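You operate a simulated robot arm through the tools that you are given. There is no shell and no other tool. Be economical: measure what you need, move in short steps, check, and stop when the job is done.

The job below is to be done with a simulated robot arm. You get a single attempt, and the scene is never put back.

## Task
Move the blue cap to the hot wheel and run at least 200 L of cold water.
Fine: zero the meter before you open the cold wheel; cold wheel to about 25, closed again under 900 L.
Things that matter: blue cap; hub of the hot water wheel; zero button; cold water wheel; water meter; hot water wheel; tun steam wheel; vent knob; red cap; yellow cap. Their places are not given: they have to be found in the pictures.

It is judged by the outcome, as a careful person would: the job done as asked, and still so three seconds after it is handed in. It fails if anything else is knocked over, pushed out of place, dropped, spilled or broken. Lids that push on must go on centred and level and be pressed home; caps that screw on are set level and turned clockwise until they are tight.

## Robot
A 6-joint arm with a two-finger parallel gripper, fixed in place. Base frame: the origin is at the foot of the arm, x ahead of it, y to its left, z up. Units: m, rad, N and s.
With the tool pointing down near the work surface it reaches from about 0.16 to 0.6 m from the base axis. Its first joint turns from -1.152 to 1.152 rad. Payload 2.7 kg.
Tool frame: the origin (TCP) lies between the finger pads and is the grasp point; the fingertips stand 0.023 m ahead of it; z points along the fingers, y is the line along which they close. The gripper opens to 0.094 m. The fingers are 0.038 m wide and 0.01 m thick; the gripper's body (0.054 by 0.096 m) begins 0.039 m behind the TCP.
Orientation is told as [roll, pitch, yaw] about the base's x, y, z axes, in that order, counted from this pose: with the fingers straight down and closing along the base's y, the tool's x points along the base's -x, its y along +y and its z along -z.

## Interface
- The arm moves only by the tool drive_tool. Its argument "deltas" is text: rows parted by semicolons, each of 7 numbers parted by spaces: the closure, from 0 (fully open) to 1 (shut), then the shift along the base's x, y, z in m, then the turn, a rotation vector about the base's x, y, z in rad. In form: claw dx dy dz ax ay az; .... A call has 1 to 8 rows; each row is the pose to reach, as a shift and turn from the pose commanded when the call began. A row lasts 0.2 s, in which the tool goes at most 0.05 m and 0.15 rad; a call with a longer step from one row to the next is refused whole, and so is a gripper value outside its range. A pose out of reach is approached as far as the arm can. The call stops where the force on the tool passes 90 N (or 10 N more than at its start, if that is more) or the arm is blocked; 0.2 s more then pass. The fingers move at their own pace (about 0.045 m/s each) and stop on an object; they squeeze with about 24 N. The grip force told is the motor's: it shows also when the fingers shut on nothing. Time passes only in rows, and 0.2 s behind the last, so rows that repeat a pose let the fingers close. The reply holds the time, the measured pose of the TCP, the force on the tool along the base axes, the opening and the grip force, in the units named above and with some noise.
- Cameras (640 x 400 px; columns grow to the right, rows downward): "scene" is fixed at [0.0907, -0.4614, 1.3843]; the picture's right is [0.50, -0.87, 0.00], its down [-0.63, -0.37, -0.68] and it looks along [0.59, 0.34, -0.73] (base axes); focal length 319 px, centre (320, 200). "wrist" rides on the gripper at [-0.039, 0, -0.044] in the tool frame; the picture's right is [0.00, -1.00, 0.00], its down [0.97, 0.00, -0.24] and it looks along [0.24, 0.00, 0.97] (tool axes); focal length 218 px, centre (320, 200).
- capture(camera): a new picture of that camera. The clock stands still meanwhile.
- probe_pixels(camera, pixels): there is no depth. For up to 12 entries [column, row, z] of the newest picture of that camera ("zoom" is the newest enlarged one), the place [x, y] in the base frame at which the ray of that pixel passes the height z, good to about 0.003 m. The clock stands still meanwhile.
- inspect(camera, box): a new picture of the part [left, top, right, bottom] of that camera's present view, enlarged. The clock stands still meanwhile.
- finish_job(): hands the job in; it is judged then, once.

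Work in short steps. Measure before you move; look again where a grasp or a placing could have gone wrong, and mend it. You have 80 turns and 46 pictures in all, those below and enlarged ones among them. Open the gripper and draw the arm clear of the work before you hand the job in, unless the task says otherwise; then end with one line.

The tools are called after "Emit:" as a command line: name --argument value ..., lists and objects as JSON in quotes. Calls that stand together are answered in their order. drive_tool: Moves the arm, as the interface text tells. Its arguments: {"type":"object","properties":{"deltas":{"type":"string"}},"required":["deltas"]} The other tools are called the same way: capture (camera) takes a picture; probe_pixels (camera, pixels) gives the place at which the rays of pixels pass given heights; inspect (camera, box) takes an enlarged picture of a part of a camera's view; finish_job () hands the job in.

At the start:

```text
time: 0.0
position: [0.3335, 0.1571, 0.8661]
orientation: [-0.001, 0.001, 0.002]
force: [-0.5, 0.2, 0.1]
opening: 0.094
grasp_force: 0.0
```

scene: 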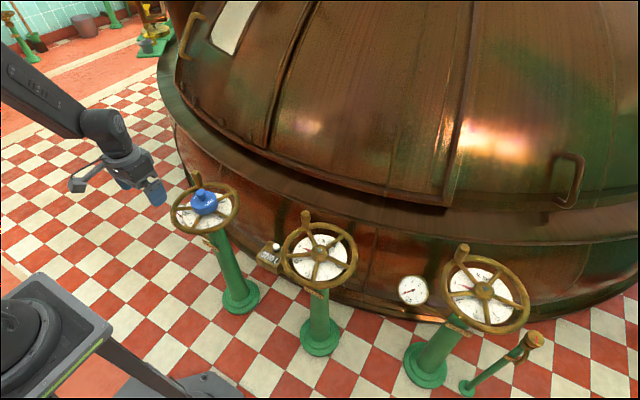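
wrist: 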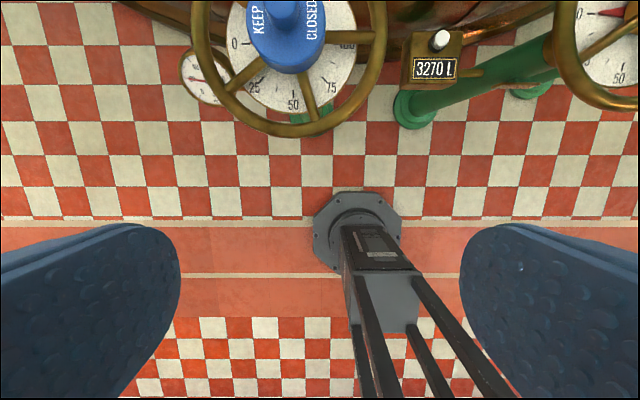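

The scene shows three wheels: left one (203,205) with the blue cap, the middle one (318,257) and the right one (485,290); I enlarge them to read the labels.

Emit:
inspect --camera "scene" --box '[150, 160, 370, 300]'

Emit:
inspect --camera "scene" --box '[370, 220, 570, 400]'

```text
2.86 times, centred on (260, 230) of scene
```

zoom: 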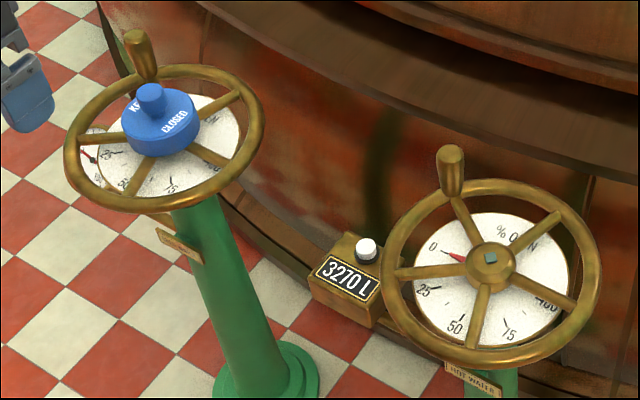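

```text
2.22 times, centred on (470, 310) of scene
```

zoom: 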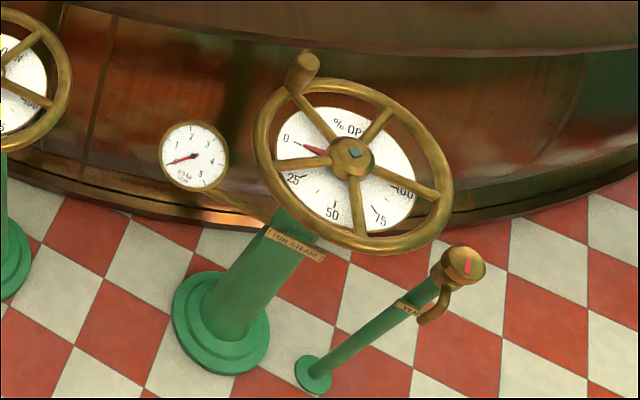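

Left wheel with blue cap looks to be cold water and the middle is HOT WATER. I probe the hubs at several heights from both cameras for triangulation.

Emit:
probe_pixels --camera "scene" --pixels '[[201, 194, 0.6], [201, 194, 0.7], [318, 254, 0.6], [318, 254, 0.7], [483, 290, 0.6], [483, 290, 0.7], [276, 246, 0.6], [276, 246, 0.7], [268, 258, 0.6], [268, 258, 0.7]]'

Emit:
probe_pixels --camera "wrist" --pixels '[[286, 8, 0.6], [286, 8, 0.7], [440, 40, 0.6], [440, 40, 0.7], [433, 68, 0.6], [433, 68, 0.7]]'

Emit:
drive_tool --deltas "0 -0.04 0 0 0 0 0; 0 -0.08 0 0 0 0 0; 0 -0.12 0 0 0 0 0"

```text
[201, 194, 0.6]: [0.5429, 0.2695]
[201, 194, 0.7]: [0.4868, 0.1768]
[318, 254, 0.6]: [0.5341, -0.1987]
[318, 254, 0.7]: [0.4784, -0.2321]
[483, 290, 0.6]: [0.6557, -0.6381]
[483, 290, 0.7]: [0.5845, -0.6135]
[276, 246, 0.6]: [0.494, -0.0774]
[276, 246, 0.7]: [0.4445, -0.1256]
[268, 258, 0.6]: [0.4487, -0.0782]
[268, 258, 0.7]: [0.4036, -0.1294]
```

```text
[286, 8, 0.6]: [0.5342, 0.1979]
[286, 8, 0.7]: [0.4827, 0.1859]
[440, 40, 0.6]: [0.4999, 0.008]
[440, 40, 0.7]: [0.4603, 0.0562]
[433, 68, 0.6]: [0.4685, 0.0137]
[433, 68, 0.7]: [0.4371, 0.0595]
```

```text
time: 0.8
position: [0.2138, 0.159, 0.8646]
orientation: [0.0, 0.0, 0.0]
force: [-0.8, -0.9, -0.1]
opening: 0.0942
grasp_force: 0.1
```

Blue cap knob triangulates to about (0.485,0.18,0.70), zero button about (0.536,-0.034,0.51). Arm is back 0.12; take a wrist picture.

Emit:
capture --camera "wrist"

```text
41 pictures are left
```

wrist: 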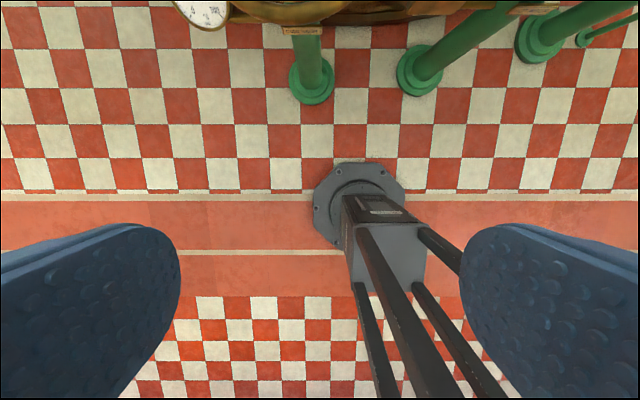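

The camera looks back toward the base, so I must go forward instead. Rising and moving over to the region between the wheels.

Emit:
drive_tool --deltas "0 0.04 -0.02 0.01 0 0 0; 0 0.08 -0.04 0.02 0 0 0; 0 0.12 -0.06 0.03 0 0 0; 0 0.15 -0.08 0.04 0 0 0; 0 0.18 -0.1 0.05 0 0 0; 0 0.2 -0.12 0.06 0 0 0;0 0.22 -0.14 0.07 0 0 0;0 0.22 -0.14 0.07 0 0 0"

Emit:
capture --camera "wrist"

```text
time: 2.6
position: [0.4333, 0.0158, 0.9373]
orientation: [0.0, 0.001, 0.0]
force: [0.8, 0.0, 0.0]
opening: 0.094
grasp_force: 0.0
```

```text
40 pictures are left
```

wrist: 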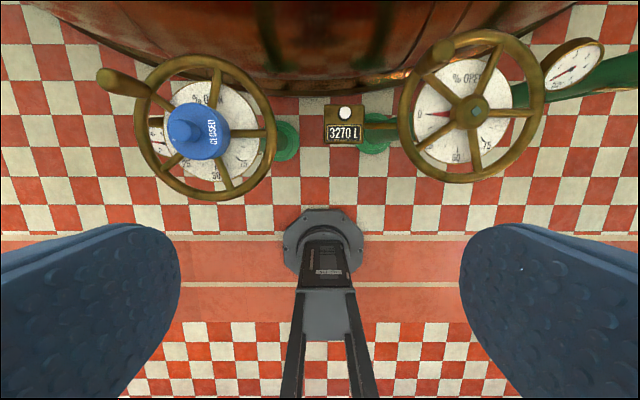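

Both wheels are visible: blue cap (198,130), meter (343,125), hot wheel hub (468,112). I enlarge both halves.

Emit:
inspect --camera "wrist" --box '[90, 40, 290, 210]'

Emit:
inspect --camera "wrist" --box '[310, 20, 560, 190]'

```text
2.35 times, centred on (190, 125) of wrist
```

zoom: 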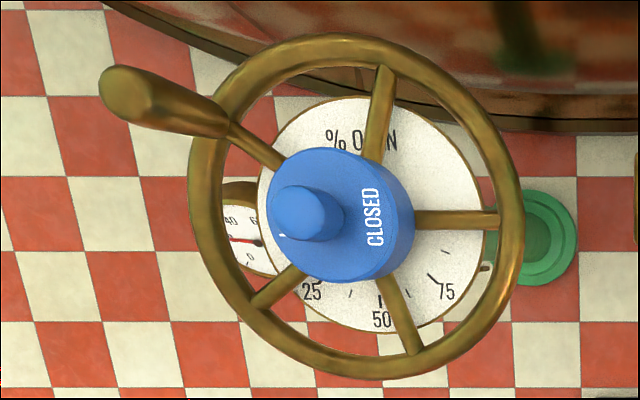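

```text
2.35 times, centred on (435, 105) of wrist
```

zoom: 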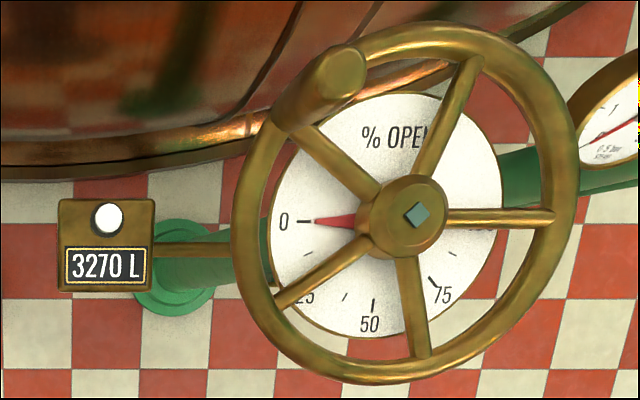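

Cap knob top at wrist (180.6,130), hub square of hot wheel at (475.4,110), button (344,112). Probing at two heights for triangulation.

Emit:
probe_pixels --camera "wrist" --pixels '[[180.6, 130.1, 0.6], [180.6, 130.1, 0.7], [475.4, 110.1, 0.5], [475.4, 110.1, 0.6], [475.4, 110.1, 0.7], [344, 111.8, 0.5], [344, 111.8, 0.6], [133.5, 130, 0.6], [274, 130, 0.6], [398, 110, 0.6], [546, 110, 0.6]]'

Emit:
probe_pixels --camera "scene" --pixels '[[200.6, 192.6, 0.6], [200.6, 192.6, 0.7], [319.4, 249.9, 0.5], [319.4, 249.9, 0.6], [319.4, 249.9, 0.7], [276.1, 246.4, 0.5], [276.1, 246.4, 0.6], [198, 175, 0.65], [305, 212, 0.65]]'

```text
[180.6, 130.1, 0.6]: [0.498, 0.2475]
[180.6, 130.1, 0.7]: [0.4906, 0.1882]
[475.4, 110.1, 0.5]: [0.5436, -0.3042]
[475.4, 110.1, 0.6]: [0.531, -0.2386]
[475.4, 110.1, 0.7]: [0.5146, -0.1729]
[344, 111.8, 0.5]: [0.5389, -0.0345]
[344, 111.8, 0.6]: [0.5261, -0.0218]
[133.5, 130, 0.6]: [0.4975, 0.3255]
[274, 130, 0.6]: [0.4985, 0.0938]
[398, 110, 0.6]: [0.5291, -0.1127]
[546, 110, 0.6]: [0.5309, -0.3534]
```

```text
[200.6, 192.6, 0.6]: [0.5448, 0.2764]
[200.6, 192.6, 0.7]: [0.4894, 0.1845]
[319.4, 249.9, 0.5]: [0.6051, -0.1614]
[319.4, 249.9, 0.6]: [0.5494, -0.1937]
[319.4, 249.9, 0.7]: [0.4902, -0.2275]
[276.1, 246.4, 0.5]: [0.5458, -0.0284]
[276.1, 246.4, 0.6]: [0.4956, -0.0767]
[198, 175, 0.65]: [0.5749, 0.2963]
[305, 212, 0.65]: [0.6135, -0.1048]
```

Triangulation: cap knob top ≈ (0.491,0.190,0.695), hot hub top ≈ (0.524,-0.209,0.644), button top ≈ (0.5375,-0.033,0.514). Next the height of the cap's top face via the "CLOSED" word, and the tun's edge near the button.

Emit:
probe_pixels --camera "wrist" --pixels '[[213.4, 132.2, 0.6], [213.4, 132.2, 0.7], [181, 130, 0.69], [193, 130.5, 0.67]]'

Emit:
probe_pixels --camera "scene" --pixels '[[209, 202, 0.6], [209, 202, 0.7]]'

Emit:
drive_tool --deltas "0 0.02 0.04 -0.02 0 0 0; 0 0.04 0.08 -0.05 0 0 0; 0 0.055 0.12 -0.08 0 0 0; 0 0.055 0.16 -0.11 0 0 0; 0 0.055 0.175 -0.14 0 0 0; 0 0.055 0.175 -0.16 0 0 0; 0 0.055 0.175 -0.16 0 0 0"

Emit:
capture --camera "scene"

Emit:
capture --camera "wrist"

```text
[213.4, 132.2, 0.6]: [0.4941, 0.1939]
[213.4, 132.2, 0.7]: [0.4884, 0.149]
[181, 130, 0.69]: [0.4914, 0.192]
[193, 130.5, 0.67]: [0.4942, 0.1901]
```

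```text
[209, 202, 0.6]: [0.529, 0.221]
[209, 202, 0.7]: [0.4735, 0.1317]
```

```text
refused: row 2 steps farther than a row can; nothing moved
```

```text
37 pictures are left
```

scene: 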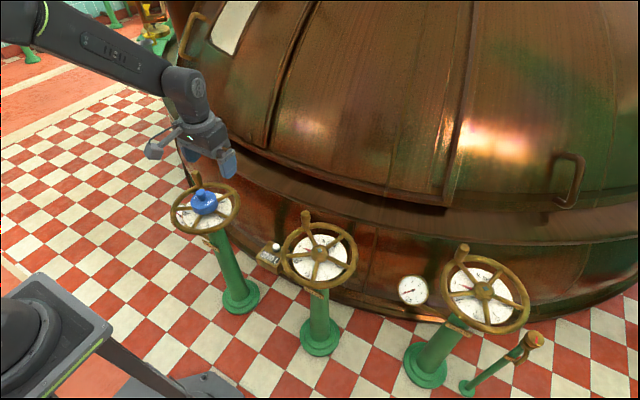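

```text
36 pictures are left
```

wrist: 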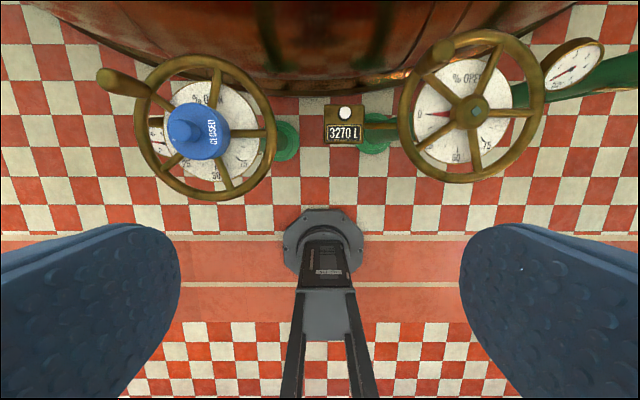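

The move was refused (step too long). Cap top face ≈ 0.666, knob top ≈ 0.694. I go in smaller steps to hover over the knob (0.4915, 0.191, 0.78).

Emit:
drive_tool --deltas "0 0.01 0.035 -0.02 0 0 0; 0 0.02 0.07 -0.04 0 0 0; 0 0.03 0.105 -0.06 0 0 0; 0 0.04 0.14 -0.08 0 0 0; 0 0.05 0.165 -0.11 0 0 0; 0 0.058 0.175 -0.14 0 0 0; 0 0.058 0.175 -0.157 0 0 0; 0 0.058 0.175 -0.157 0 0 0"

Emit:
capture --camera "wrist"

```text
time: 4.4
position: [0.4911, 0.193, 0.7763]
orientation: [0.0, 0.001, 0.0]
force: [-0.2, -0.6, -0.1]
opening: 0.0939
grasp_force: 0.1
```

```text
35 pictures are left
```

wrist: 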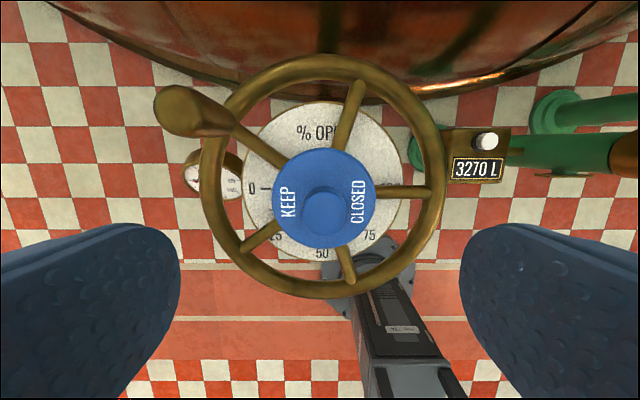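

Nearly above; knob top at (325,213), cap outline centre (324,197). Probe to verify.

Emit:
probe_pixels --camera "wrist" --pixels '[[325, 213, 0.694], [324, 198, 0.664], [302, 213, 0.694], [350, 213, 0.694], [322, 176, 0.63], [200, 175, 0.62], [447, 175, 0.62], [322, 55, 0.62], [322, 298, 0.62]]'

```text
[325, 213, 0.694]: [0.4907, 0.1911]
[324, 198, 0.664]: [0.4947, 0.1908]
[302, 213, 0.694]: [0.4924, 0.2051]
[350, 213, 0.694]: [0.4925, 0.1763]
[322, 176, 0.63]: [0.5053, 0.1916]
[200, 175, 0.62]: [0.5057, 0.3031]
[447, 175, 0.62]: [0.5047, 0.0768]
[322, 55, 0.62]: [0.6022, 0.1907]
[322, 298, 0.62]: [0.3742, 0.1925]
```

Wheel axis is vertical at about (0.491,0.191). Descend to TCP z≈0.694 (tips just above the cap face), then close.

Emit:
drive_tool --deltas "0.3 0 -0.002 -0.03 0 0 0; 0.3 0 -0.002 -0.06 0 0 0; 0.3 0 -0.002 -0.082 0 0 0; 0.3 0 -0.002 -0.082 0 0 0; 1 0 -0.002 -0.082 0 0 0; 1 0 -0.002 -0.082 0 0 0; 1 0 -0.002 -0.082 0 0 0; 1 0 -0.002 -0.082 0 0 0"

Emit:
drive_tool --deltas "1 0 0 0 0 0 0; 1 0 0 0 0 0 0"

```text
time: 6.2
position: [0.4902, 0.19, 0.6964]
orientation: [0.0, -0.001, 0.0]
force: [0.0, -1.0, -0.1]
opening: 0.0274
grasp_force: 24.1
```

```text
time: 6.8
position: [0.491, 0.1906, 0.6976]
orientation: [0.0, 0.0, -0.001]
force: [0.0, -0.6, -0.1]
opening: 0.0272
grasp_force: 23.9
```

The knob is held at 0.027 m. I lift gently and watch the force.

Emit:
drive_tool --deltas "1 0 0 0.005 0 0 0; 1 0 0 0.01 0 0 0; 1 0 0 0.015 0 0 0; 1 0 0 0.015 0 0 0"

Emit:
capture --camera "wrist"

```text
time: 7.8
position: [0.4911, 0.1904, 0.712]
orientation: [0.0, -0.001, -0.001]
force: [-0.2, -0.5, -1.4]
opening: 0.0271
grasp_force: 23.8
```

```text
34 pictures are left
```

wrist: 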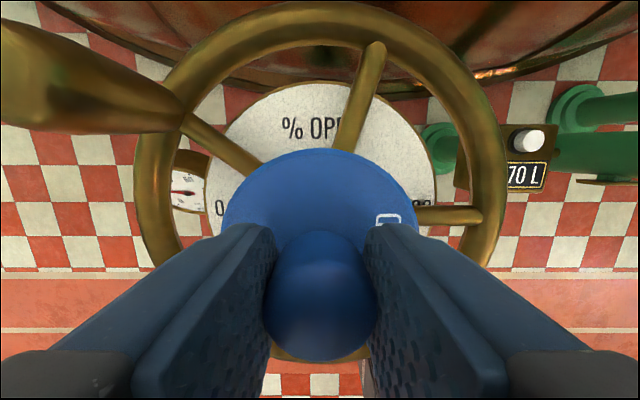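

The cap lifts free (about 1.4 N). Raise clear and carry toward the hot wheel.

Emit:
drive_tool --deltas "1 0 0 0.04 0 0 0; 1 0 0 0.08 0 0 0; 1 0 -0.02 0.11 0 0 0; 1 0 -0.06 0.12 0 0 0; 1 0 -0.10 0.12 0 0 0; 1 0 -0.14 0.12 0 0 0; 1 0 -0.17 0.12 0 0 0; 1 0 -0.18 0.12 0 0 0"

Emit:
capture --camera "wrist"

Emit:
inspect --camera "scene" --box '[150, 130, 370, 270]'

```text
time: 9.6
position: [0.4937, 0.0092, 0.831]
orientation: [0.001, 0.0, 0.001]
force: [-1.1, 0.6, -2.0]
opening: 0.0273
grasp_force: 24.6
```

```text
33 pictures are left
```

wrist: 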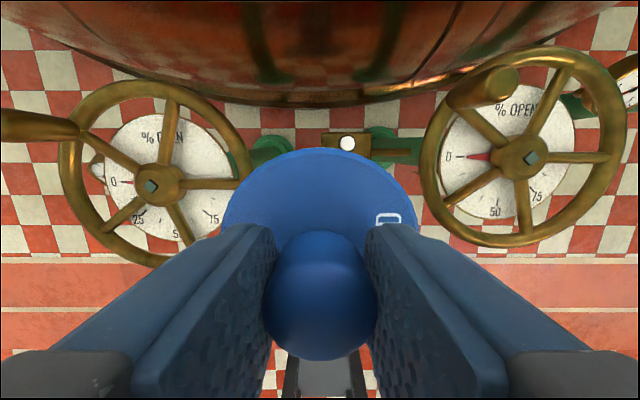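

```text
2.86 times, centred on (260, 200) of scene
```

zoom: 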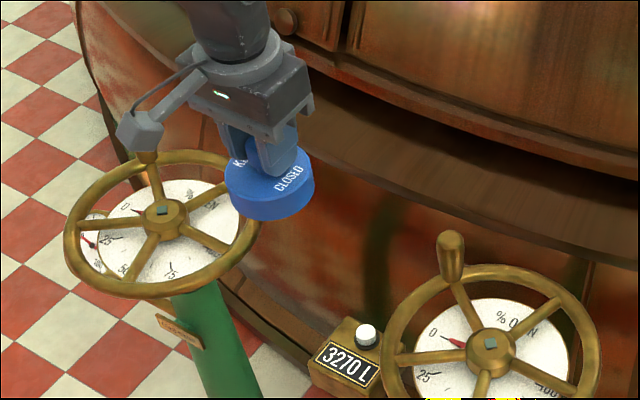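

Both hubs are now in one view: cold square (150,187), hot square (530,158). Probe for an accurate relative position.

Emit:
probe_pixels --camera "wrist" --pixels '[[150, 187, 0.634], [150, 187, 0.644], [150, 187, 0.654], [530, 158, 0.634], [530, 158, 0.644], [530, 158, 0.654], [347, 143, 0.514]]'

Emit:
probe_pixels --camera "scene" --pixels '[[204.8, 203.5, 0.634], [204.8, 203.5, 0.644], [204.8, 203.5, 0.654], [319.4, 250.3, 0.634], [319.4, 250.3, 0.644], [319.4, 250.3, 0.654]]'

```text
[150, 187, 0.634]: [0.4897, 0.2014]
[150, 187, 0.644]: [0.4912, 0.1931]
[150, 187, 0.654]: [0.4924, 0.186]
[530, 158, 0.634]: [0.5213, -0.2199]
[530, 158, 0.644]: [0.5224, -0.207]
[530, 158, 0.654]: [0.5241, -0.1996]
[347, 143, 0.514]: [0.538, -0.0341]
```

```text
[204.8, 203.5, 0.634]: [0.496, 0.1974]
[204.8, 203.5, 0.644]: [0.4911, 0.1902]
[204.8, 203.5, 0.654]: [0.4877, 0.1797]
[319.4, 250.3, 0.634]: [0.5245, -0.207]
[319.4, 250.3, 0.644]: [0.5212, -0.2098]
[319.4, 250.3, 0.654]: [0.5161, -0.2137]
```

Hot hub is at (0.522,-0.209,0.644), same height as the cold one. Move above it.

Emit:
drive_tool --deltas "1 0.005 -0.04 0 0 0 0; 1 0.01 -0.08 0 0 0 0; 1 0.015 -0.12 0 0 0 0; 1 0.02 -0.16 0 0 0 0; 1 0.025 -0.2 0 0 0 0; 1 0.03 -0.219 0 0 0 0; 1 0.03 -0.219 0 0 0 0; 1 0.03 -0.219 0 0 0 0"

```text
time: 11.4
position: [0.5201, -0.2088, 0.8323]
orientation: [-0.001, 0.001, 0.0]
force: [-0.3, -0.2, -1.3]
opening: 0.0271
grasp_force: 24.1
```

Position (0.520,-0.209) is right over the hub; I descend to z≈0.72 and check from both cameras.

Emit:
drive_tool --deltas "1 0.002 0 -0.04 0 0 0; 1 0.002 0 -0.08 0 0 0; 1 0.002 0 -0.107 0 0 0; 1 0.002 0 -0.107 0 0 0"

Emit:
inspect --camera "scene" --box '[250, 190, 390, 300]'

Emit:
capture --camera "wrist"

```text
time: 12.4
position: [0.5249, -0.2116, 0.7218]
orientation: [0.0, 0.001, -0.001]
force: [0.1, 0.2, -1.1]
opening: 0.027
grasp_force: 24.2
```

```text
3.64 times, centred on (320, 245) of scene
```

zoom: 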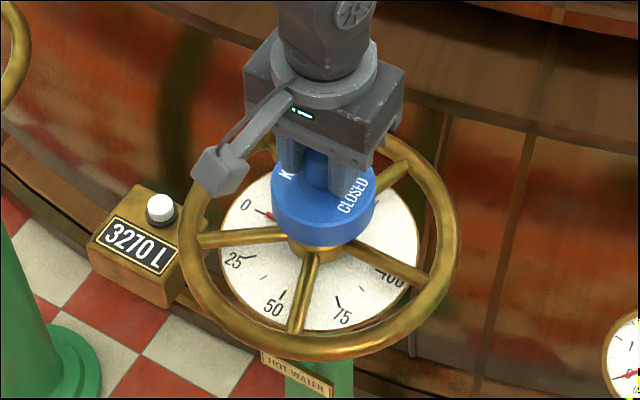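

```text
30 pictures are left
```

wrist: 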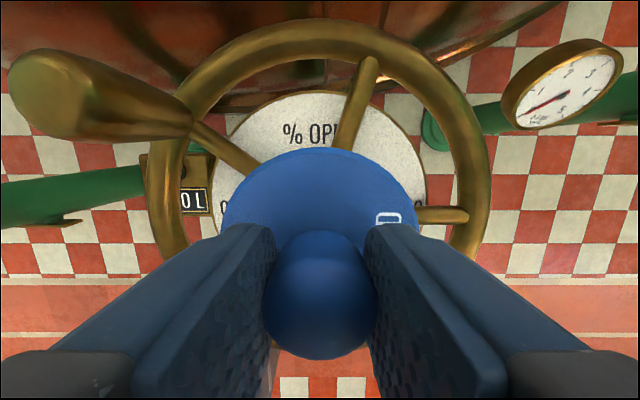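

Alignment matches the cold-side view (rim 145–490 centred ~318; commanded shift equals hub shift to 1 mm). Lower slowly onto the hub.

Emit:
drive_tool --deltas "1 -0.001 -0.001 -0.01 0 0 0; 1 -0.001 -0.001 -0.017 0 0 0; 1 -0.001 -0.001 -0.021 0 0 0; 1 -0.001 -0.001 -0.024 0 0 0; 1 -0.001 -0.001 -0.026 0 0 0; 1 -0.001 -0.001 -0.026 0 0 0"

```text
time: 13.8
position: [0.522, -0.2116, 0.6979]
orientation: [0.001, 0.002, -0.001]
force: [0.6, -0.1, -0.6]
opening: 0.0272
grasp_force: 24.0
```

At 0.698 weight nearly off. Press a little further to be sure it is home.

Emit:
drive_tool --deltas "1 0 0 -0.002 0 0 0; 1 0 0 -0.004 0 0 0; 1 0 0 -0.005 0 0 0; 1 0 0 -0.005 0 0 0"

```text
time: 14.8
position: [0.5246, -0.2108, 0.694]
orientation: [-0.001, -0.006, 0.0]
force: [-1.1, -7.8, 18.4]
opening: 0.0271
grasp_force: 23.4
```

Force 18 N upward: seated (grip height was 0.697 on the cold hub too). Back off 4 mm, open and rise.

Emit:
drive_tool --deltas "1 0 -0.001 0.004 0 0 0; 0.5 0 -0.001 0.004 0 0 0; 0.5 0 -0.001 0.004 0 0 0; 0.5 0 -0.001 0.004 0 0 0; 0.5 0 -0.001 0.03 0 0 0; 0.5 0 -0.001 0.07 0 0 0; 0.5 0 -0.001 0.11 0 0 0; 0.5 0 -0.001 0.11 0 0 0"

Emit:
capture --camera "wrist"

Emit:
inspect --camera "scene" --box '[250, 190, 390, 300]'

```text
time: 16.6
position: [0.5215, -0.2113, 0.8032]
orientation: [-0.001, 0.003, -0.001]
force: [0.4, 1.2, 0.4]
opening: 0.047
grasp_force: 0.0
```

```text
29 pictures are left
```

wrist: 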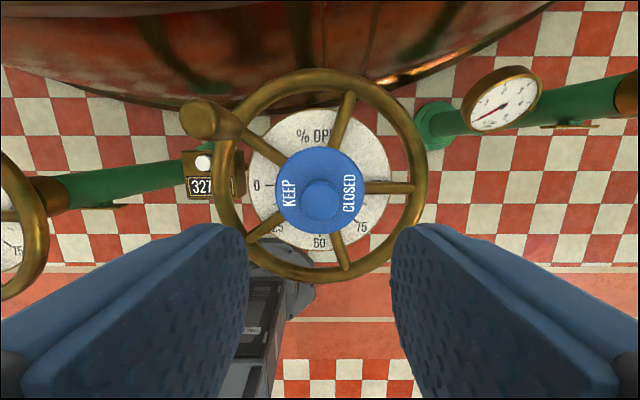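

```text
3.64 times, centred on (320, 245) of scene
```

zoom: 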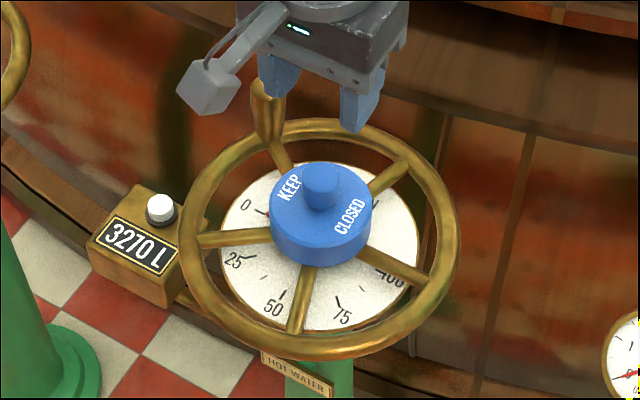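

Cap sits level and centred on the hot hub. Verify heights by probing, then go above the zero button with fingers shut.

Emit:
probe_pixels --camera "wrist" --pixels '[[321, 199, 0.694], [203, 162, 0.514]]'

Emit:
drive_tool --deltas "1 0.003 0.04 0.01 0 0 0; 1 0.006 0.08 0.01 0 0 0; 1 0.01 0.12 0.01 0 0 0; 1 0.016 0.16 0.01 0 0 0; 1 0.016 0.176 0.01 0 0 0; 1 0.016 0.176 -0.03 0 0 0; 1 0.016 0.176 -0.07 0 0 0; 1 0.016 0.176 -0.07 0 0 0"

Emit:
capture --camera "wrist"

```text
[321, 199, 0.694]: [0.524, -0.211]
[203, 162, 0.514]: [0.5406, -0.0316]
```

```text
time: 18.4
position: [0.5396, -0.0346, 0.7347]
orientation: [0.0, 0.0, 0.0]
force: [-0.1, -0.3, -0.8]
opening: 0.0
grasp_force: 24.0
```

```text
27 pictures are left
```

wrist: 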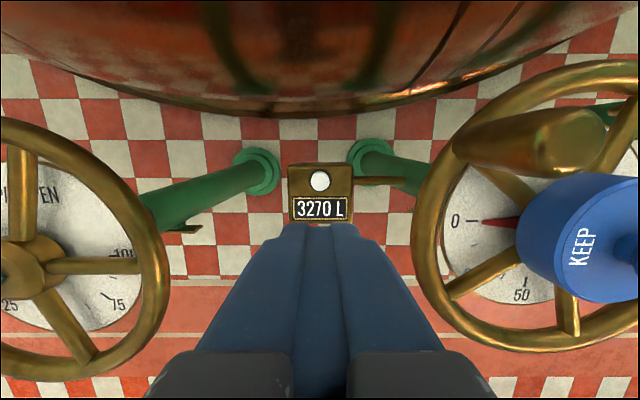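

Button at (319,181), right ahead in line. Probe it and descend to just above it.

Emit:
probe_pixels --camera "wrist" --pixels '[[319, 180, 0.514], [319, 180, 0.52], [320, 105, 0.6], [320, 105, 0.3]]'

Emit:
drive_tool --deltas "1 0 0 -0.045 0 0 0; 1 0 0.001 -0.09 0 0 0; 1 0 0.001 -0.13 0 0 0; 1 0 0.001 -0.16 0 0 0; 1 0 0.001 -0.18 0 0 0; 1 0 0.001 -0.18 0 0 0"

Emit:
inspect --camera "scene" --box '[220, 180, 360, 290]'

Emit:
capture --camera "wrist"

```text
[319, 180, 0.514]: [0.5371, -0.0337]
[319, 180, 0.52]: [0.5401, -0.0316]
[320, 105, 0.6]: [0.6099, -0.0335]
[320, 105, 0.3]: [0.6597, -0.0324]
```

```text
time: 19.8
position: [0.5405, -0.0342, 0.5539]
orientation: [0.0, 0.001, 0.001]
force: [0.3, -0.1, -0.1]
opening: 0.0001
grasp_force: 24.0
```

```text
3.64 times, centred on (290, 235) of scene
```

zoom: 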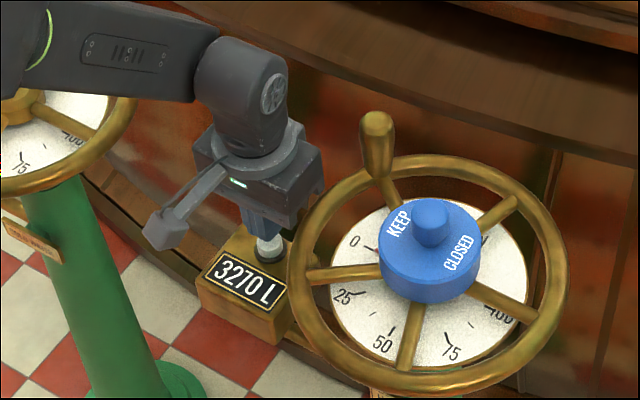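

```text
25 pictures are left
```

wrist: 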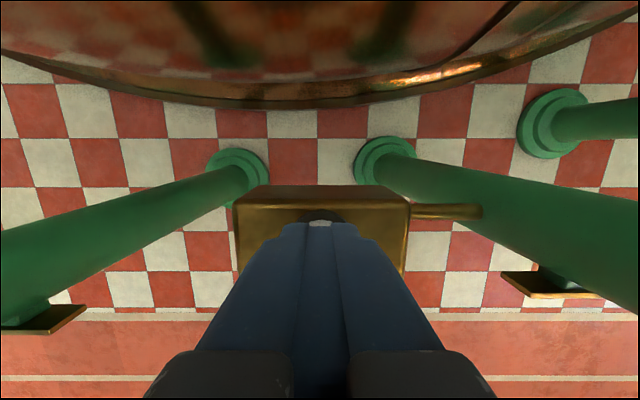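

The fingertips stand over the button. Press down gently.

Emit:
drive_tool --deltas "1 0 0 -0.008 0 0 0; 1 0 0 -0.014 0 0 0; 1 0 0 -0.018 0 0 0; 1 0 0 -0.021 0 0 0; 1 0 0 -0.021 0 0 0"

Emit:
inspect --camera "scene" --box '[220, 200, 340, 300]'

```text
time: 21.0
position: [0.54, -0.0335, 0.5356]
orientation: [0.001, -0.002, 0.001]
force: [0.6, -1.0, 5.9]
opening: 0.0002
grasp_force: 23.3
```

```text
4.00 times, centred on (280, 250) of scene
```

zoom: 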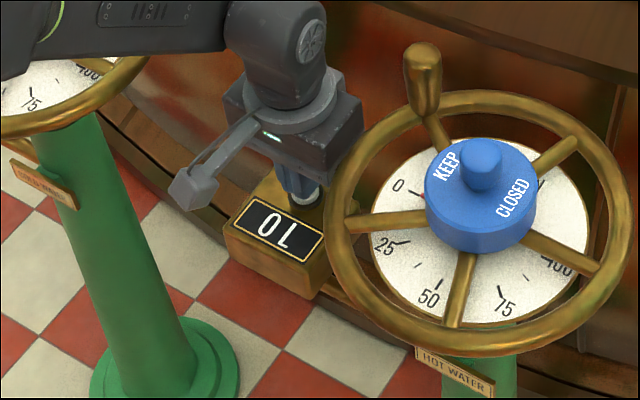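

Meter reads 0 L; the left post plate reads COLD WATER. Raise straight up.

Emit:
drive_tool --deltas "1 0 0 0.04 0 0 0; 1 0 0 0.08 0 0 0; 1 0 0 0.12 0 0 0; 1 0 0 0.16 0 0 0; 1 0 0 0.2 0 0 0; 1 0 0 0.24 0 0 0; 1 0 0 0.28 0 0 0; 1 0 0 0.28 0 0 0"

Emit:
drive_tool --deltas "0.4 -0.02 0.04 0 0 0 0; 0.4 -0.04 0.08 0 0 0 0; 0.4 -0.05 0.12 0 0 0 0; 0.4 -0.06 0.16 0 0 0 0; 0.4 -0.06 0.2 0 0 0 0; 0.4 -0.06 0.22 0 0 0 0; 0.4 -0.06 0.22 0 0 0 0"

Emit:
capture --camera "wrist"

```text
time: 22.8
position: [0.5411, -0.0373, 0.8162]
orientation: [-0.001, 0.001, -0.001]
force: [-0.1, 0.4, 0.1]
opening: 0.0001
grasp_force: 24.0
```

```text
time: 24.4
position: [0.4769, 0.1836, 0.8148]
orientation: [0.0, 0.0, -0.001]
force: [0.0, -0.6, 0.5]
opening: 0.0564
grasp_force: 0.0
```

```text
23 pictures are left
```

wrist: 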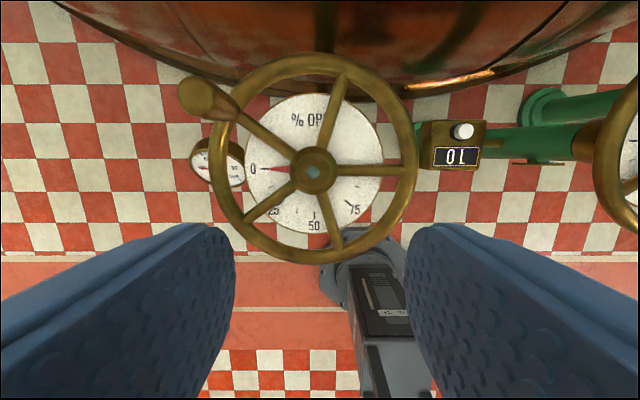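

I enlarge the cold wheel and meter for spoke locations and reading.

Emit:
inspect --camera "wrist" --box '[170, 40, 490, 265]'

```text
1.78 times, centred on (330, 152) of wrist
```

zoom: 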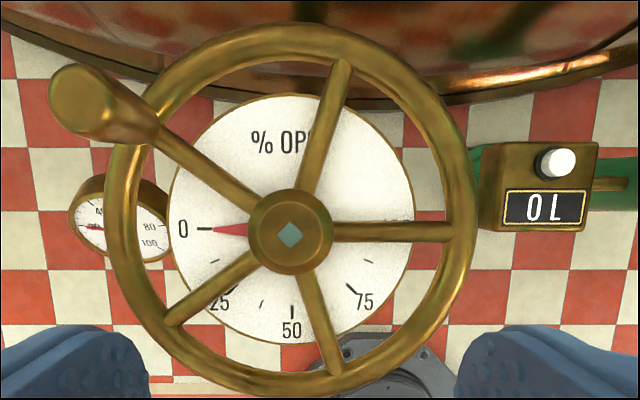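

Meter shows 0 L, pointer at 0. Probe the near spoke (zoom (318,315)) plus the dial's "0" from both views for its height.

Emit:
probe_pixels --camera "zoom" --pixels '[[318, 315, 0.63], [300, 270, 0.63], [335, 365, 0.63], [290, 233, 0.644], [183, 229, 0.56], [183, 229, 0.62], [450, 231, 0.63], [118, 105, 0.63], [80, 95, 0.69], [170, 320, 0.63]]'

Emit:
probe_pixels --camera "scene" --pixels '[[191.8, 203.1, 0.56], [191.8, 203.1, 0.62]]'

```text
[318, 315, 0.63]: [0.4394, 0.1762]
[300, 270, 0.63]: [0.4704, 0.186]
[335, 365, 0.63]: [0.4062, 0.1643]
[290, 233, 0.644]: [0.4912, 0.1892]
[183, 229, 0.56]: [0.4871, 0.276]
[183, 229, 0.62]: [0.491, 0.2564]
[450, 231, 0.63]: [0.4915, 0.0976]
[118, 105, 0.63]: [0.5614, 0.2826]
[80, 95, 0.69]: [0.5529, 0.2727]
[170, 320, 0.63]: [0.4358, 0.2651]
```

```text
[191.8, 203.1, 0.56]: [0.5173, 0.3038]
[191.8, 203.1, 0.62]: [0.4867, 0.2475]
```

Dial at z≈0.609, spokes ≈0.63, wheel axis (0.491,0.1905). I straddle the near spoke at radius 0.064: (0.430,0.172), yaw 0.297; first hover at z≈0.70.

Emit:
drive_tool --deltas "0.62 -0.01 -0.003 -0.03 0 0 0.1; 0.62 -0.02 -0.006 -0.06 0 0 0.2; 0.62 -0.035 -0.01 -0.09 0 0 0.297; 0.62 -0.047 -0.012 -0.115 0 0 0.297; 0.62 -0.047 -0.012 -0.115 0 0 0.297; 0.62 -0.047 -0.012 -0.115 0 0 0.297"

Emit:
capture --camera "wrist"

```text
time: 25.8
position: [0.4301, 0.1722, 0.6984]
orientation: [0.0, -0.001, 0.297]
force: [0.1, -0.1, -0.7]
opening: 0.0356
grasp_force: 0.1
```

```text
21 pictures are left
```

wrist: 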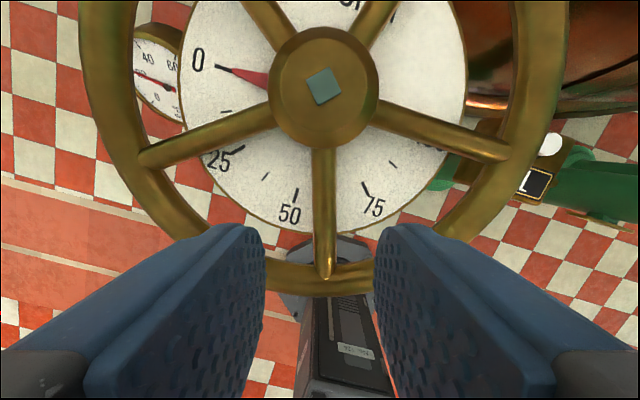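

The spoke (col 324) is centred between the fingers. Lower to z≈0.640.

Emit:
drive_tool --deltas "0.62 0 0 -0.025 0 0 0; 0.62 0 0 -0.045 0 0 0; 0.62 0 0 -0.057 0 0 0; 0.62 0 0 -0.057 0 0 0"

Emit:
capture --camera "wrist"

```text
time: 26.8
position: [0.4301, 0.174, 0.6418]
orientation: [-0.001, -0.001, 0.297]
force: [-0.3, -1.0, -0.3]
opening: 0.0356
grasp_force: 0.1
```

```text
20 pictures are left
```

wrist: 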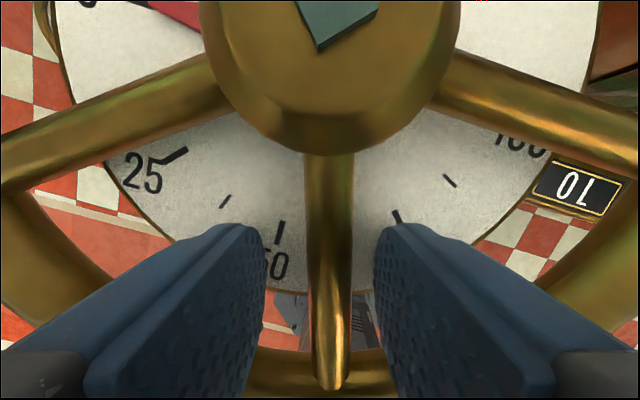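

The spoke is straddled. Close the fingers on it, then try a first 0.2 rad counter-clockwise.

Emit:
drive_tool --deltas "1 0 0 0 0 0 0; 1 0 0 0 0 0 0; 1 0 0 0 0 0 0; 1 0.0022 -0.006 0 0 0 0.1; 1 0.0049 -0.0118 0 0 0 0.2; 1 0.0049 -0.0118 0 0 0 0.2"

Emit:
inspect --camera "scene" --box '[150, 160, 300, 280]'

```text
time: 28.2
position: [0.4358, 0.1625, 0.6425]
orientation: [0.003, 0.003, 0.494]
force: [-5.3, -25.5, 17.2]
opening: 0.0128
grasp_force: 44.7
```

```text
3.33 times, centred on (225, 220) of scene
```

zoom: 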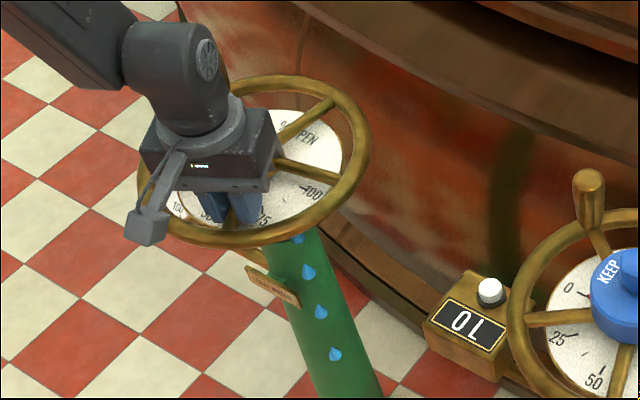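

Blue drops indicate flow beginning; meter still 0 L. Check the wrist view for wheel rotation.

Emit:
capture --camera "wrist"

```text
18 pictures are left
```

wrist: 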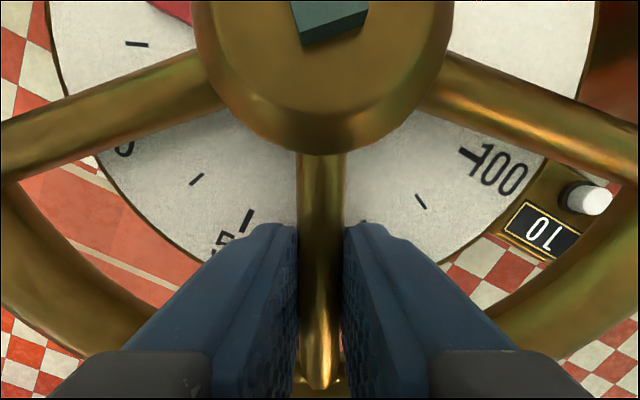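

The wheel follows the tool one-to-one. Continue to 0.5 rad (~16 %) and check meter.

Emit:
drive_tool --deltas "1 0.0034 -0.0054 0 0 0 0.1; 1 0.0072 -0.0105 0 0 0 0.2; 1 0.0115 -0.0152 0 0 0 0.3"

Emit:
inspect --camera "scene" --box '[150, 160, 300, 280]'

```text
time: 29.0
position: [0.4471, 0.1468, 0.6418]
orientation: [0.002, 0.002, 0.801]
force: [-10.8, -19.4, 19.2]
opening: 0.013
grasp_force: 45.7
```

```text
3.33 times, centred on (225, 220) of scene
```

zoom: 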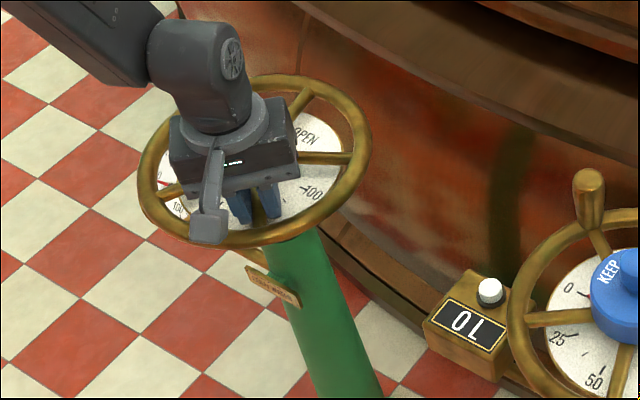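

Still 0 L at about 16 %. Continue to 25 % (0.785 rad).

Emit:
drive_tool --deltas "1 0.0048 -0.0043 0 0 0 0.1; 1 0.01 -0.008 0 0 0 0.2; 1 0.0147 -0.0108 0 0 0 0.285; 1 0.0147 -0.0108 0 0 0 0.285"

Emit:
inspect --camera "scene" --box '[150, 160, 300, 280]'

Emit:
capture --camera "wrist"

```text
time: 30.0
position: [0.4616, 0.1344, 0.6408]
orientation: [0.002, 0.002, 1.087]
force: [-14.2, -14.1, 13.5]
opening: 0.0123
grasp_force: 44.9
```

```text
3.33 times, centred on (225, 220) of scene
```

zoom: 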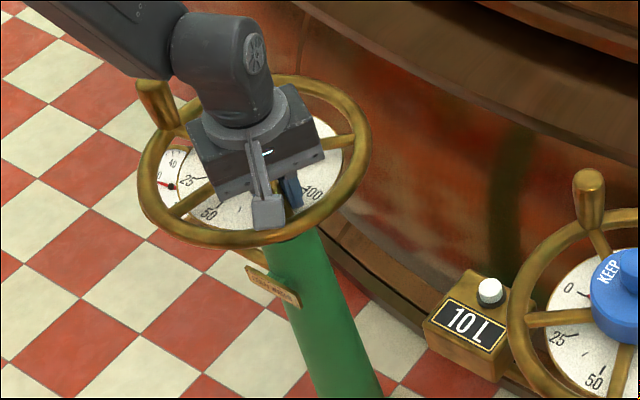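

```text
15 pictures are left
```

wrist: 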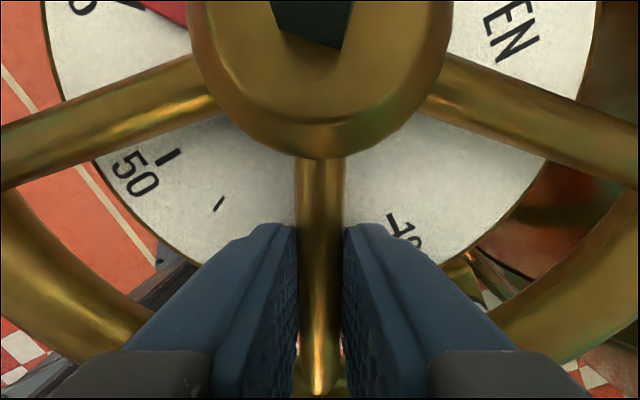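

Pointer is at about 25 and the meter reads 10 L. Hold 1.8 s to measure the flow.

Emit:
drive_tool --deltas "1 0 0 0 0 0 0; 1 0 0 0 0 0 0; 1 0 0 0 0 0 0; 1 0 0 0 0 0 0; 1 0 0 0 0 0 0; 1 0 0 0 0 0 0; 1 0 0 0 0 0 0; 1 0 0 0 0 0 0"

Emit:
inspect --camera "scene" --box '[150, 160, 300, 280]'

```text
time: 31.8
position: [0.4611, 0.1369, 0.6407]
orientation: [0.001, 0.002, 1.081]
force: [-15.4, -4.8, 7.5]
opening: 0.0126
grasp_force: 44.6
```

```text
3.33 times, centred on (225, 220) of scene
```

zoom: 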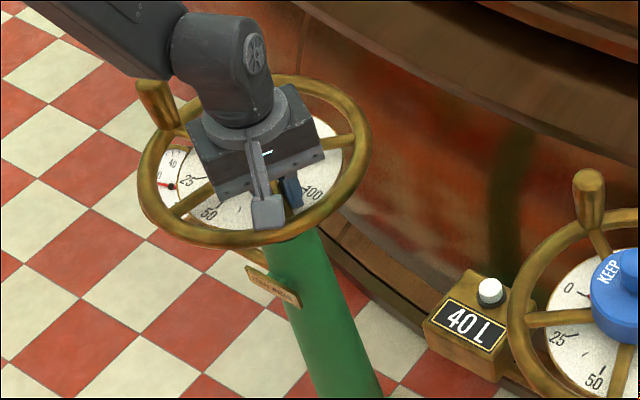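

About 17 L/s at 25 %. Hold for five more calls (~9 s), then look again.

Emit:
drive_tool --deltas "1 0 0 0 0 0 0; 1 0 0 0 0 0 0; 1 0 0 0 0 0 0; 1 0 0 0 0 0 0; 1 0 0 0 0 0 0; 1 0 0 0 0 0 0; 1 0 0 0 0 0 0; 1 0 0 0 0 0 0"

Emit:
drive_tool --deltas "1 0 0 0 0 0 0; 1 0 0 0 0 0 0; 1 0 0 0 0 0 0; 1 0 0 0 0 0 0; 1 0 0 0 0 0 0; 1 0 0 0 0 0 0; 1 0 0 0 0 0 0; 1 0 0 0 0 0 0"

Emit:
drive_tool --deltas "1 0 0 0 0 0 0; 1 0 0 0 0 0 0; 1 0 0 0 0 0 0; 1 0 0 0 0 0 0; 1 0 0 0 0 0 0; 1 0 0 0 0 0 0; 1 0 0 0 0 0 0; 1 0 0 0 0 0 0"

Emit:
drive_tool --deltas "1 0 0 0 0 0 0; 1 0 0 0 0 0 0; 1 0 0 0 0 0 0; 1 0 0 0 0 0 0; 1 0 0 0 0 0 0; 1 0 0 0 0 0 0; 1 0 0 0 0 0 0; 1 0 0 0 0 0 0"

Emit:
drive_tool --deltas "1 0 0 0 0 0 0; 1 0 0 0 0 0 0; 1 0 0 0 0 0 0; 1 0 0 0 0 0 0; 1 0 0 0 0 0 0; 1 0 0 0 0 0 0; 1 0 0 0 0 0 0; 1 0 0 0 0 0 0"

Emit:
inspect --camera "scene" --box '[150, 160, 300, 280]'

```text
time: 33.6
position: [0.462, 0.1362, 0.6413]
orientation: [0.001, 0.001, 1.082]
force: [-15.7, -2.8, 4.0]
opening: 0.0128
grasp_force: 44.6
```

```text
time: 35.4
position: [0.4621, 0.1353, 0.6412]
orientation: [0.001, 0.002, 1.082]
force: [-16.8, -0.4, 2.4]
opening: 0.0127
grasp_force: 45.6
```

```text
time: 37.2
position: [0.4608, 0.137, 0.6404]
orientation: [0.003, 0.002, 1.083]
force: [-16.6, 1.5, 2.5]
opening: 0.0126
grasp_force: 45.4
```

```text
time: 39.0
position: [0.4624, 0.1373, 0.6406]
orientation: [0.0, 0.0, 1.081]
force: [-17.0, 2.2, 1.7]
opening: 0.0127
grasp_force: 45.1
```

```text
time: 40.8
position: [0.4614, 0.136, 0.6415]
orientation: [0.002, 0.001, 1.082]
force: [-17.1, 1.5, 1.0]
opening: 0.0128
grasp_force: 44.7
```

```text
3.33 times, centred on (225, 220) of scene
```

zoom: 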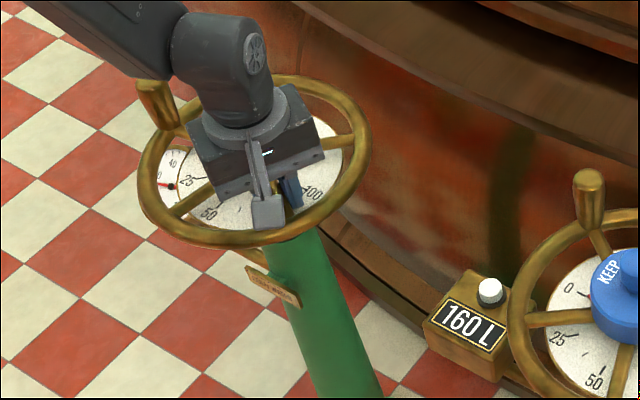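

160 L, ~24 L per call. Hold six more calls to reach about 300 L.

Emit:
drive_tool --deltas "1 0 0 0 0 0 0; 1 0 0 0 0 0 0; 1 0 0 0 0 0 0; 1 0 0 0 0 0 0; 1 0 0 0 0 0 0; 1 0 0 0 0 0 0; 1 0 0 0 0 0 0; 1 0 0 0 0 0 0"

Emit:
drive_tool --deltas "1 0 0 0 0 0 0; 1 0 0 0 0 0 0; 1 0 0 0 0 0 0; 1 0 0 0 0 0 0; 1 0 0 0 0 0 0; 1 0 0 0 0 0 0; 1 0 0 0 0 0 0; 1 0 0 0 0 0 0"

Emit:
drive_tool --deltas "1 0 0 0 0 0 0; 1 0 0 0 0 0 0; 1 0 0 0 0 0 0; 1 0 0 0 0 0 0; 1 0 0 0 0 0 0; 1 0 0 0 0 0 0; 1 0 0 0 0 0 0; 1 0 0 0 0 0 0"

Emit:
drive_tool --deltas "1 0 0 0 0 0 0; 1 0 0 0 0 0 0; 1 0 0 0 0 0 0; 1 0 0 0 0 0 0; 1 0 0 0 0 0 0; 1 0 0 0 0 0 0; 1 0 0 0 0 0 0; 1 0 0 0 0 0 0"

Emit:
drive_tool --deltas "1 0 0 0 0 0 0; 1 0 0 0 0 0 0; 1 0 0 0 0 0 0; 1 0 0 0 0 0 0; 1 0 0 0 0 0 0; 1 0 0 0 0 0 0; 1 0 0 0 0 0 0; 1 0 0 0 0 0 0"

Emit:
drive_tool --deltas "1 0 0 0 0 0 0; 1 0 0 0 0 0 0; 1 0 0 0 0 0 0; 1 0 0 0 0 0 0; 1 0 0 0 0 0 0; 1 0 0 0 0 0 0; 1 0 0 0 0 0 0; 1 0 0 0 0 0 0"

Emit:
inspect --camera "scene" --box '[150, 160, 300, 280]'

```text
time: 42.6
position: [0.4615, 0.136, 0.6411]
orientation: [0.002, 0.002, 1.08]
force: [-17.6, 2.9, 2.3]
opening: 0.0128
grasp_force: 44.9
```

```text
time: 44.4
position: [0.4613, 0.1354, 0.6413]
orientation: [0.002, 0.002, 1.082]
force: [-18.7, 2.3, 0.9]
opening: 0.0128
grasp_force: 45.1
```

```text
time: 46.2
position: [0.4617, 0.1362, 0.6407]
orientation: [0.002, 0.002, 1.082]
force: [-17.5, 3.6, 0.9]
opening: 0.0125
grasp_force: 44.6
```

```text
time: 48.0
position: [0.4634, 0.1351, 0.6413]
orientation: [0.001, 0.0, 1.082]
force: [-18.1, 4.9, -0.2]
opening: 0.0125
grasp_force: 44.8
```

```text
time: 49.8
position: [0.4612, 0.1361, 0.6398]
orientation: [0.002, 0.002, 1.082]
force: [-19.0, 4.7, 0.2]
opening: 0.0125
grasp_force: 45.1
```

```text
time: 51.6
position: [0.4606, 0.1351, 0.6411]
orientation: [0.001, 0.002, 1.082]
force: [-18.8, 3.8, 0.3]
opening: 0.0125
grasp_force: 44.7
```

```text
3.33 times, centred on (225, 220) of scene
```

zoom: 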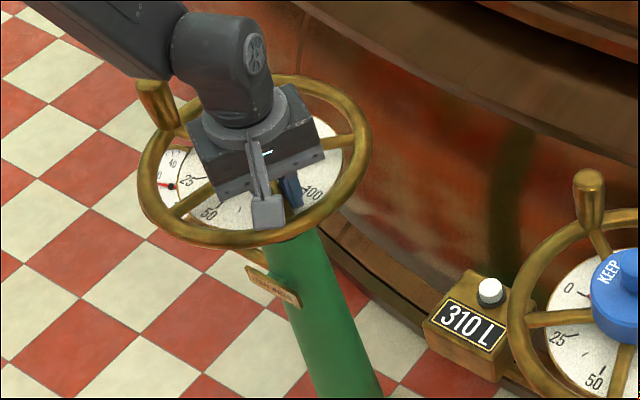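

310 L. Close the wheel back clockwise to 0.

Emit:
drive_tool --deltas "1 -0.0047 0.0028 0 0 0 -0.085; 1 -0.0099 0.0065 0 0 0 -0.185; 1 -0.0147 0.0108 0 0 0 -0.285; 1 -0.019 0.0155 0 0 0 -0.385; 1 -0.0228 0.0206 0 0 0 -0.485; 1 -0.0262 0.026 0 0 0 -0.585; 1 -0.0289 0.0318 0 0 0 -0.685; 1 -0.0311 0.0378 0 0 0 -0.785"

Emit:
drive_tool --deltas "1 -0.0005 0.0015 0 0 0 -0.025; 1 -0.0005 0.0015 0 0 0 -0.025"

Emit:
capture --camera "wrist"

```text
time: 53.4
position: [0.4327, 0.1708, 0.6405]
orientation: [-0.003, -0.001, 0.303]
force: [10.8, -37.4, 2.8]
opening: 0.0129
grasp_force: 44.9
```

```text
time: 54.0
position: [0.4329, 0.1711, 0.6405]
orientation: [-0.001, 0.003, 0.27]
force: [10.8, -45.0, 9.0]
opening: 0.0143
grasp_force: 44.9
```

```text
11 pictures are left
```

wrist: 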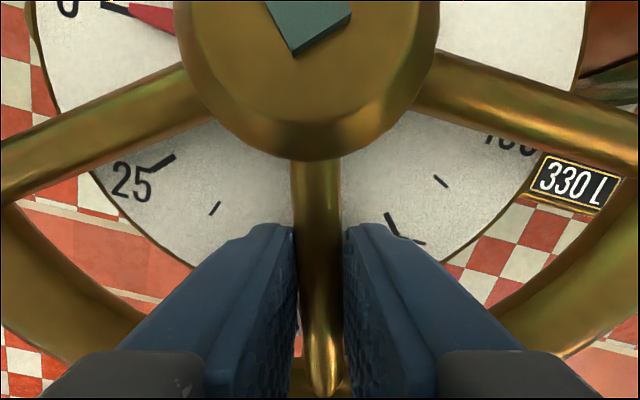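

The wheel rests against its stop (45 N), pointer at 0, meter 330 L. Relax, open and rise.

Emit:
drive_tool --deltas "1 0.0003 -0.001 0 0 0 0.015; 0.62 0.0003 -0.001 0 0 0 0.02; 0.62 0.0003 -0.001 0 0 0 0.02; 0.62 0.0003 -0.001 0 0 0 0.02; 0.62 0.0003 -0.001 0.04 0 0 0.02; 0.62 0.0003 -0.001 0.08 0 0 0.02; 0.62 -0.01 -0.001 0.12 0 0 0; 0.62 -0.02 -0.001 0.16 0 0 0"

Emit:
drive_tool --deltas "0 -0.04 0 0.01 0 0 -0.1; 0 -0.08 0 0.02 0 0 -0.2; 0 -0.10 0 0.03 0 0 -0.27; 0 -0.10 0 0.03 0 0 -0.27"

Emit:
inspect --camera "scene" --box '[150, 160, 370, 300]'

```text
time: 55.8
position: [0.4081, 0.178, 0.7974]
orientation: [0.0, 0.002, 0.273]
force: [0.0, 0.5, 0.8]
opening: 0.0356
grasp_force: 0.0
```

```text
time: 56.8
position: [0.3083, 0.1783, 0.8284]
orientation: [0.0, 0.0, 0.002]
force: [-0.1, -0.9, 0.7]
opening: 0.0938
grasp_force: 0.0
```

```text
2.86 times, centred on (260, 230) of scene
```

zoom: 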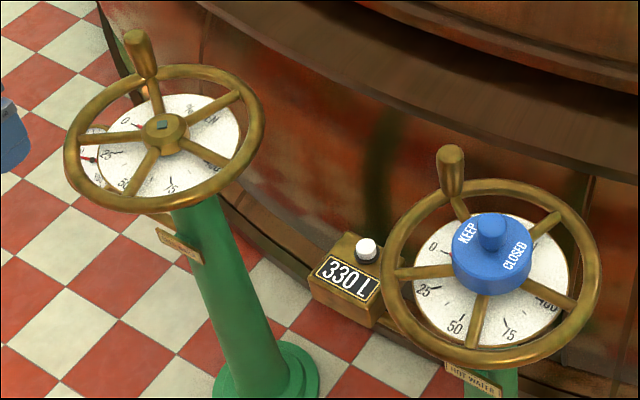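

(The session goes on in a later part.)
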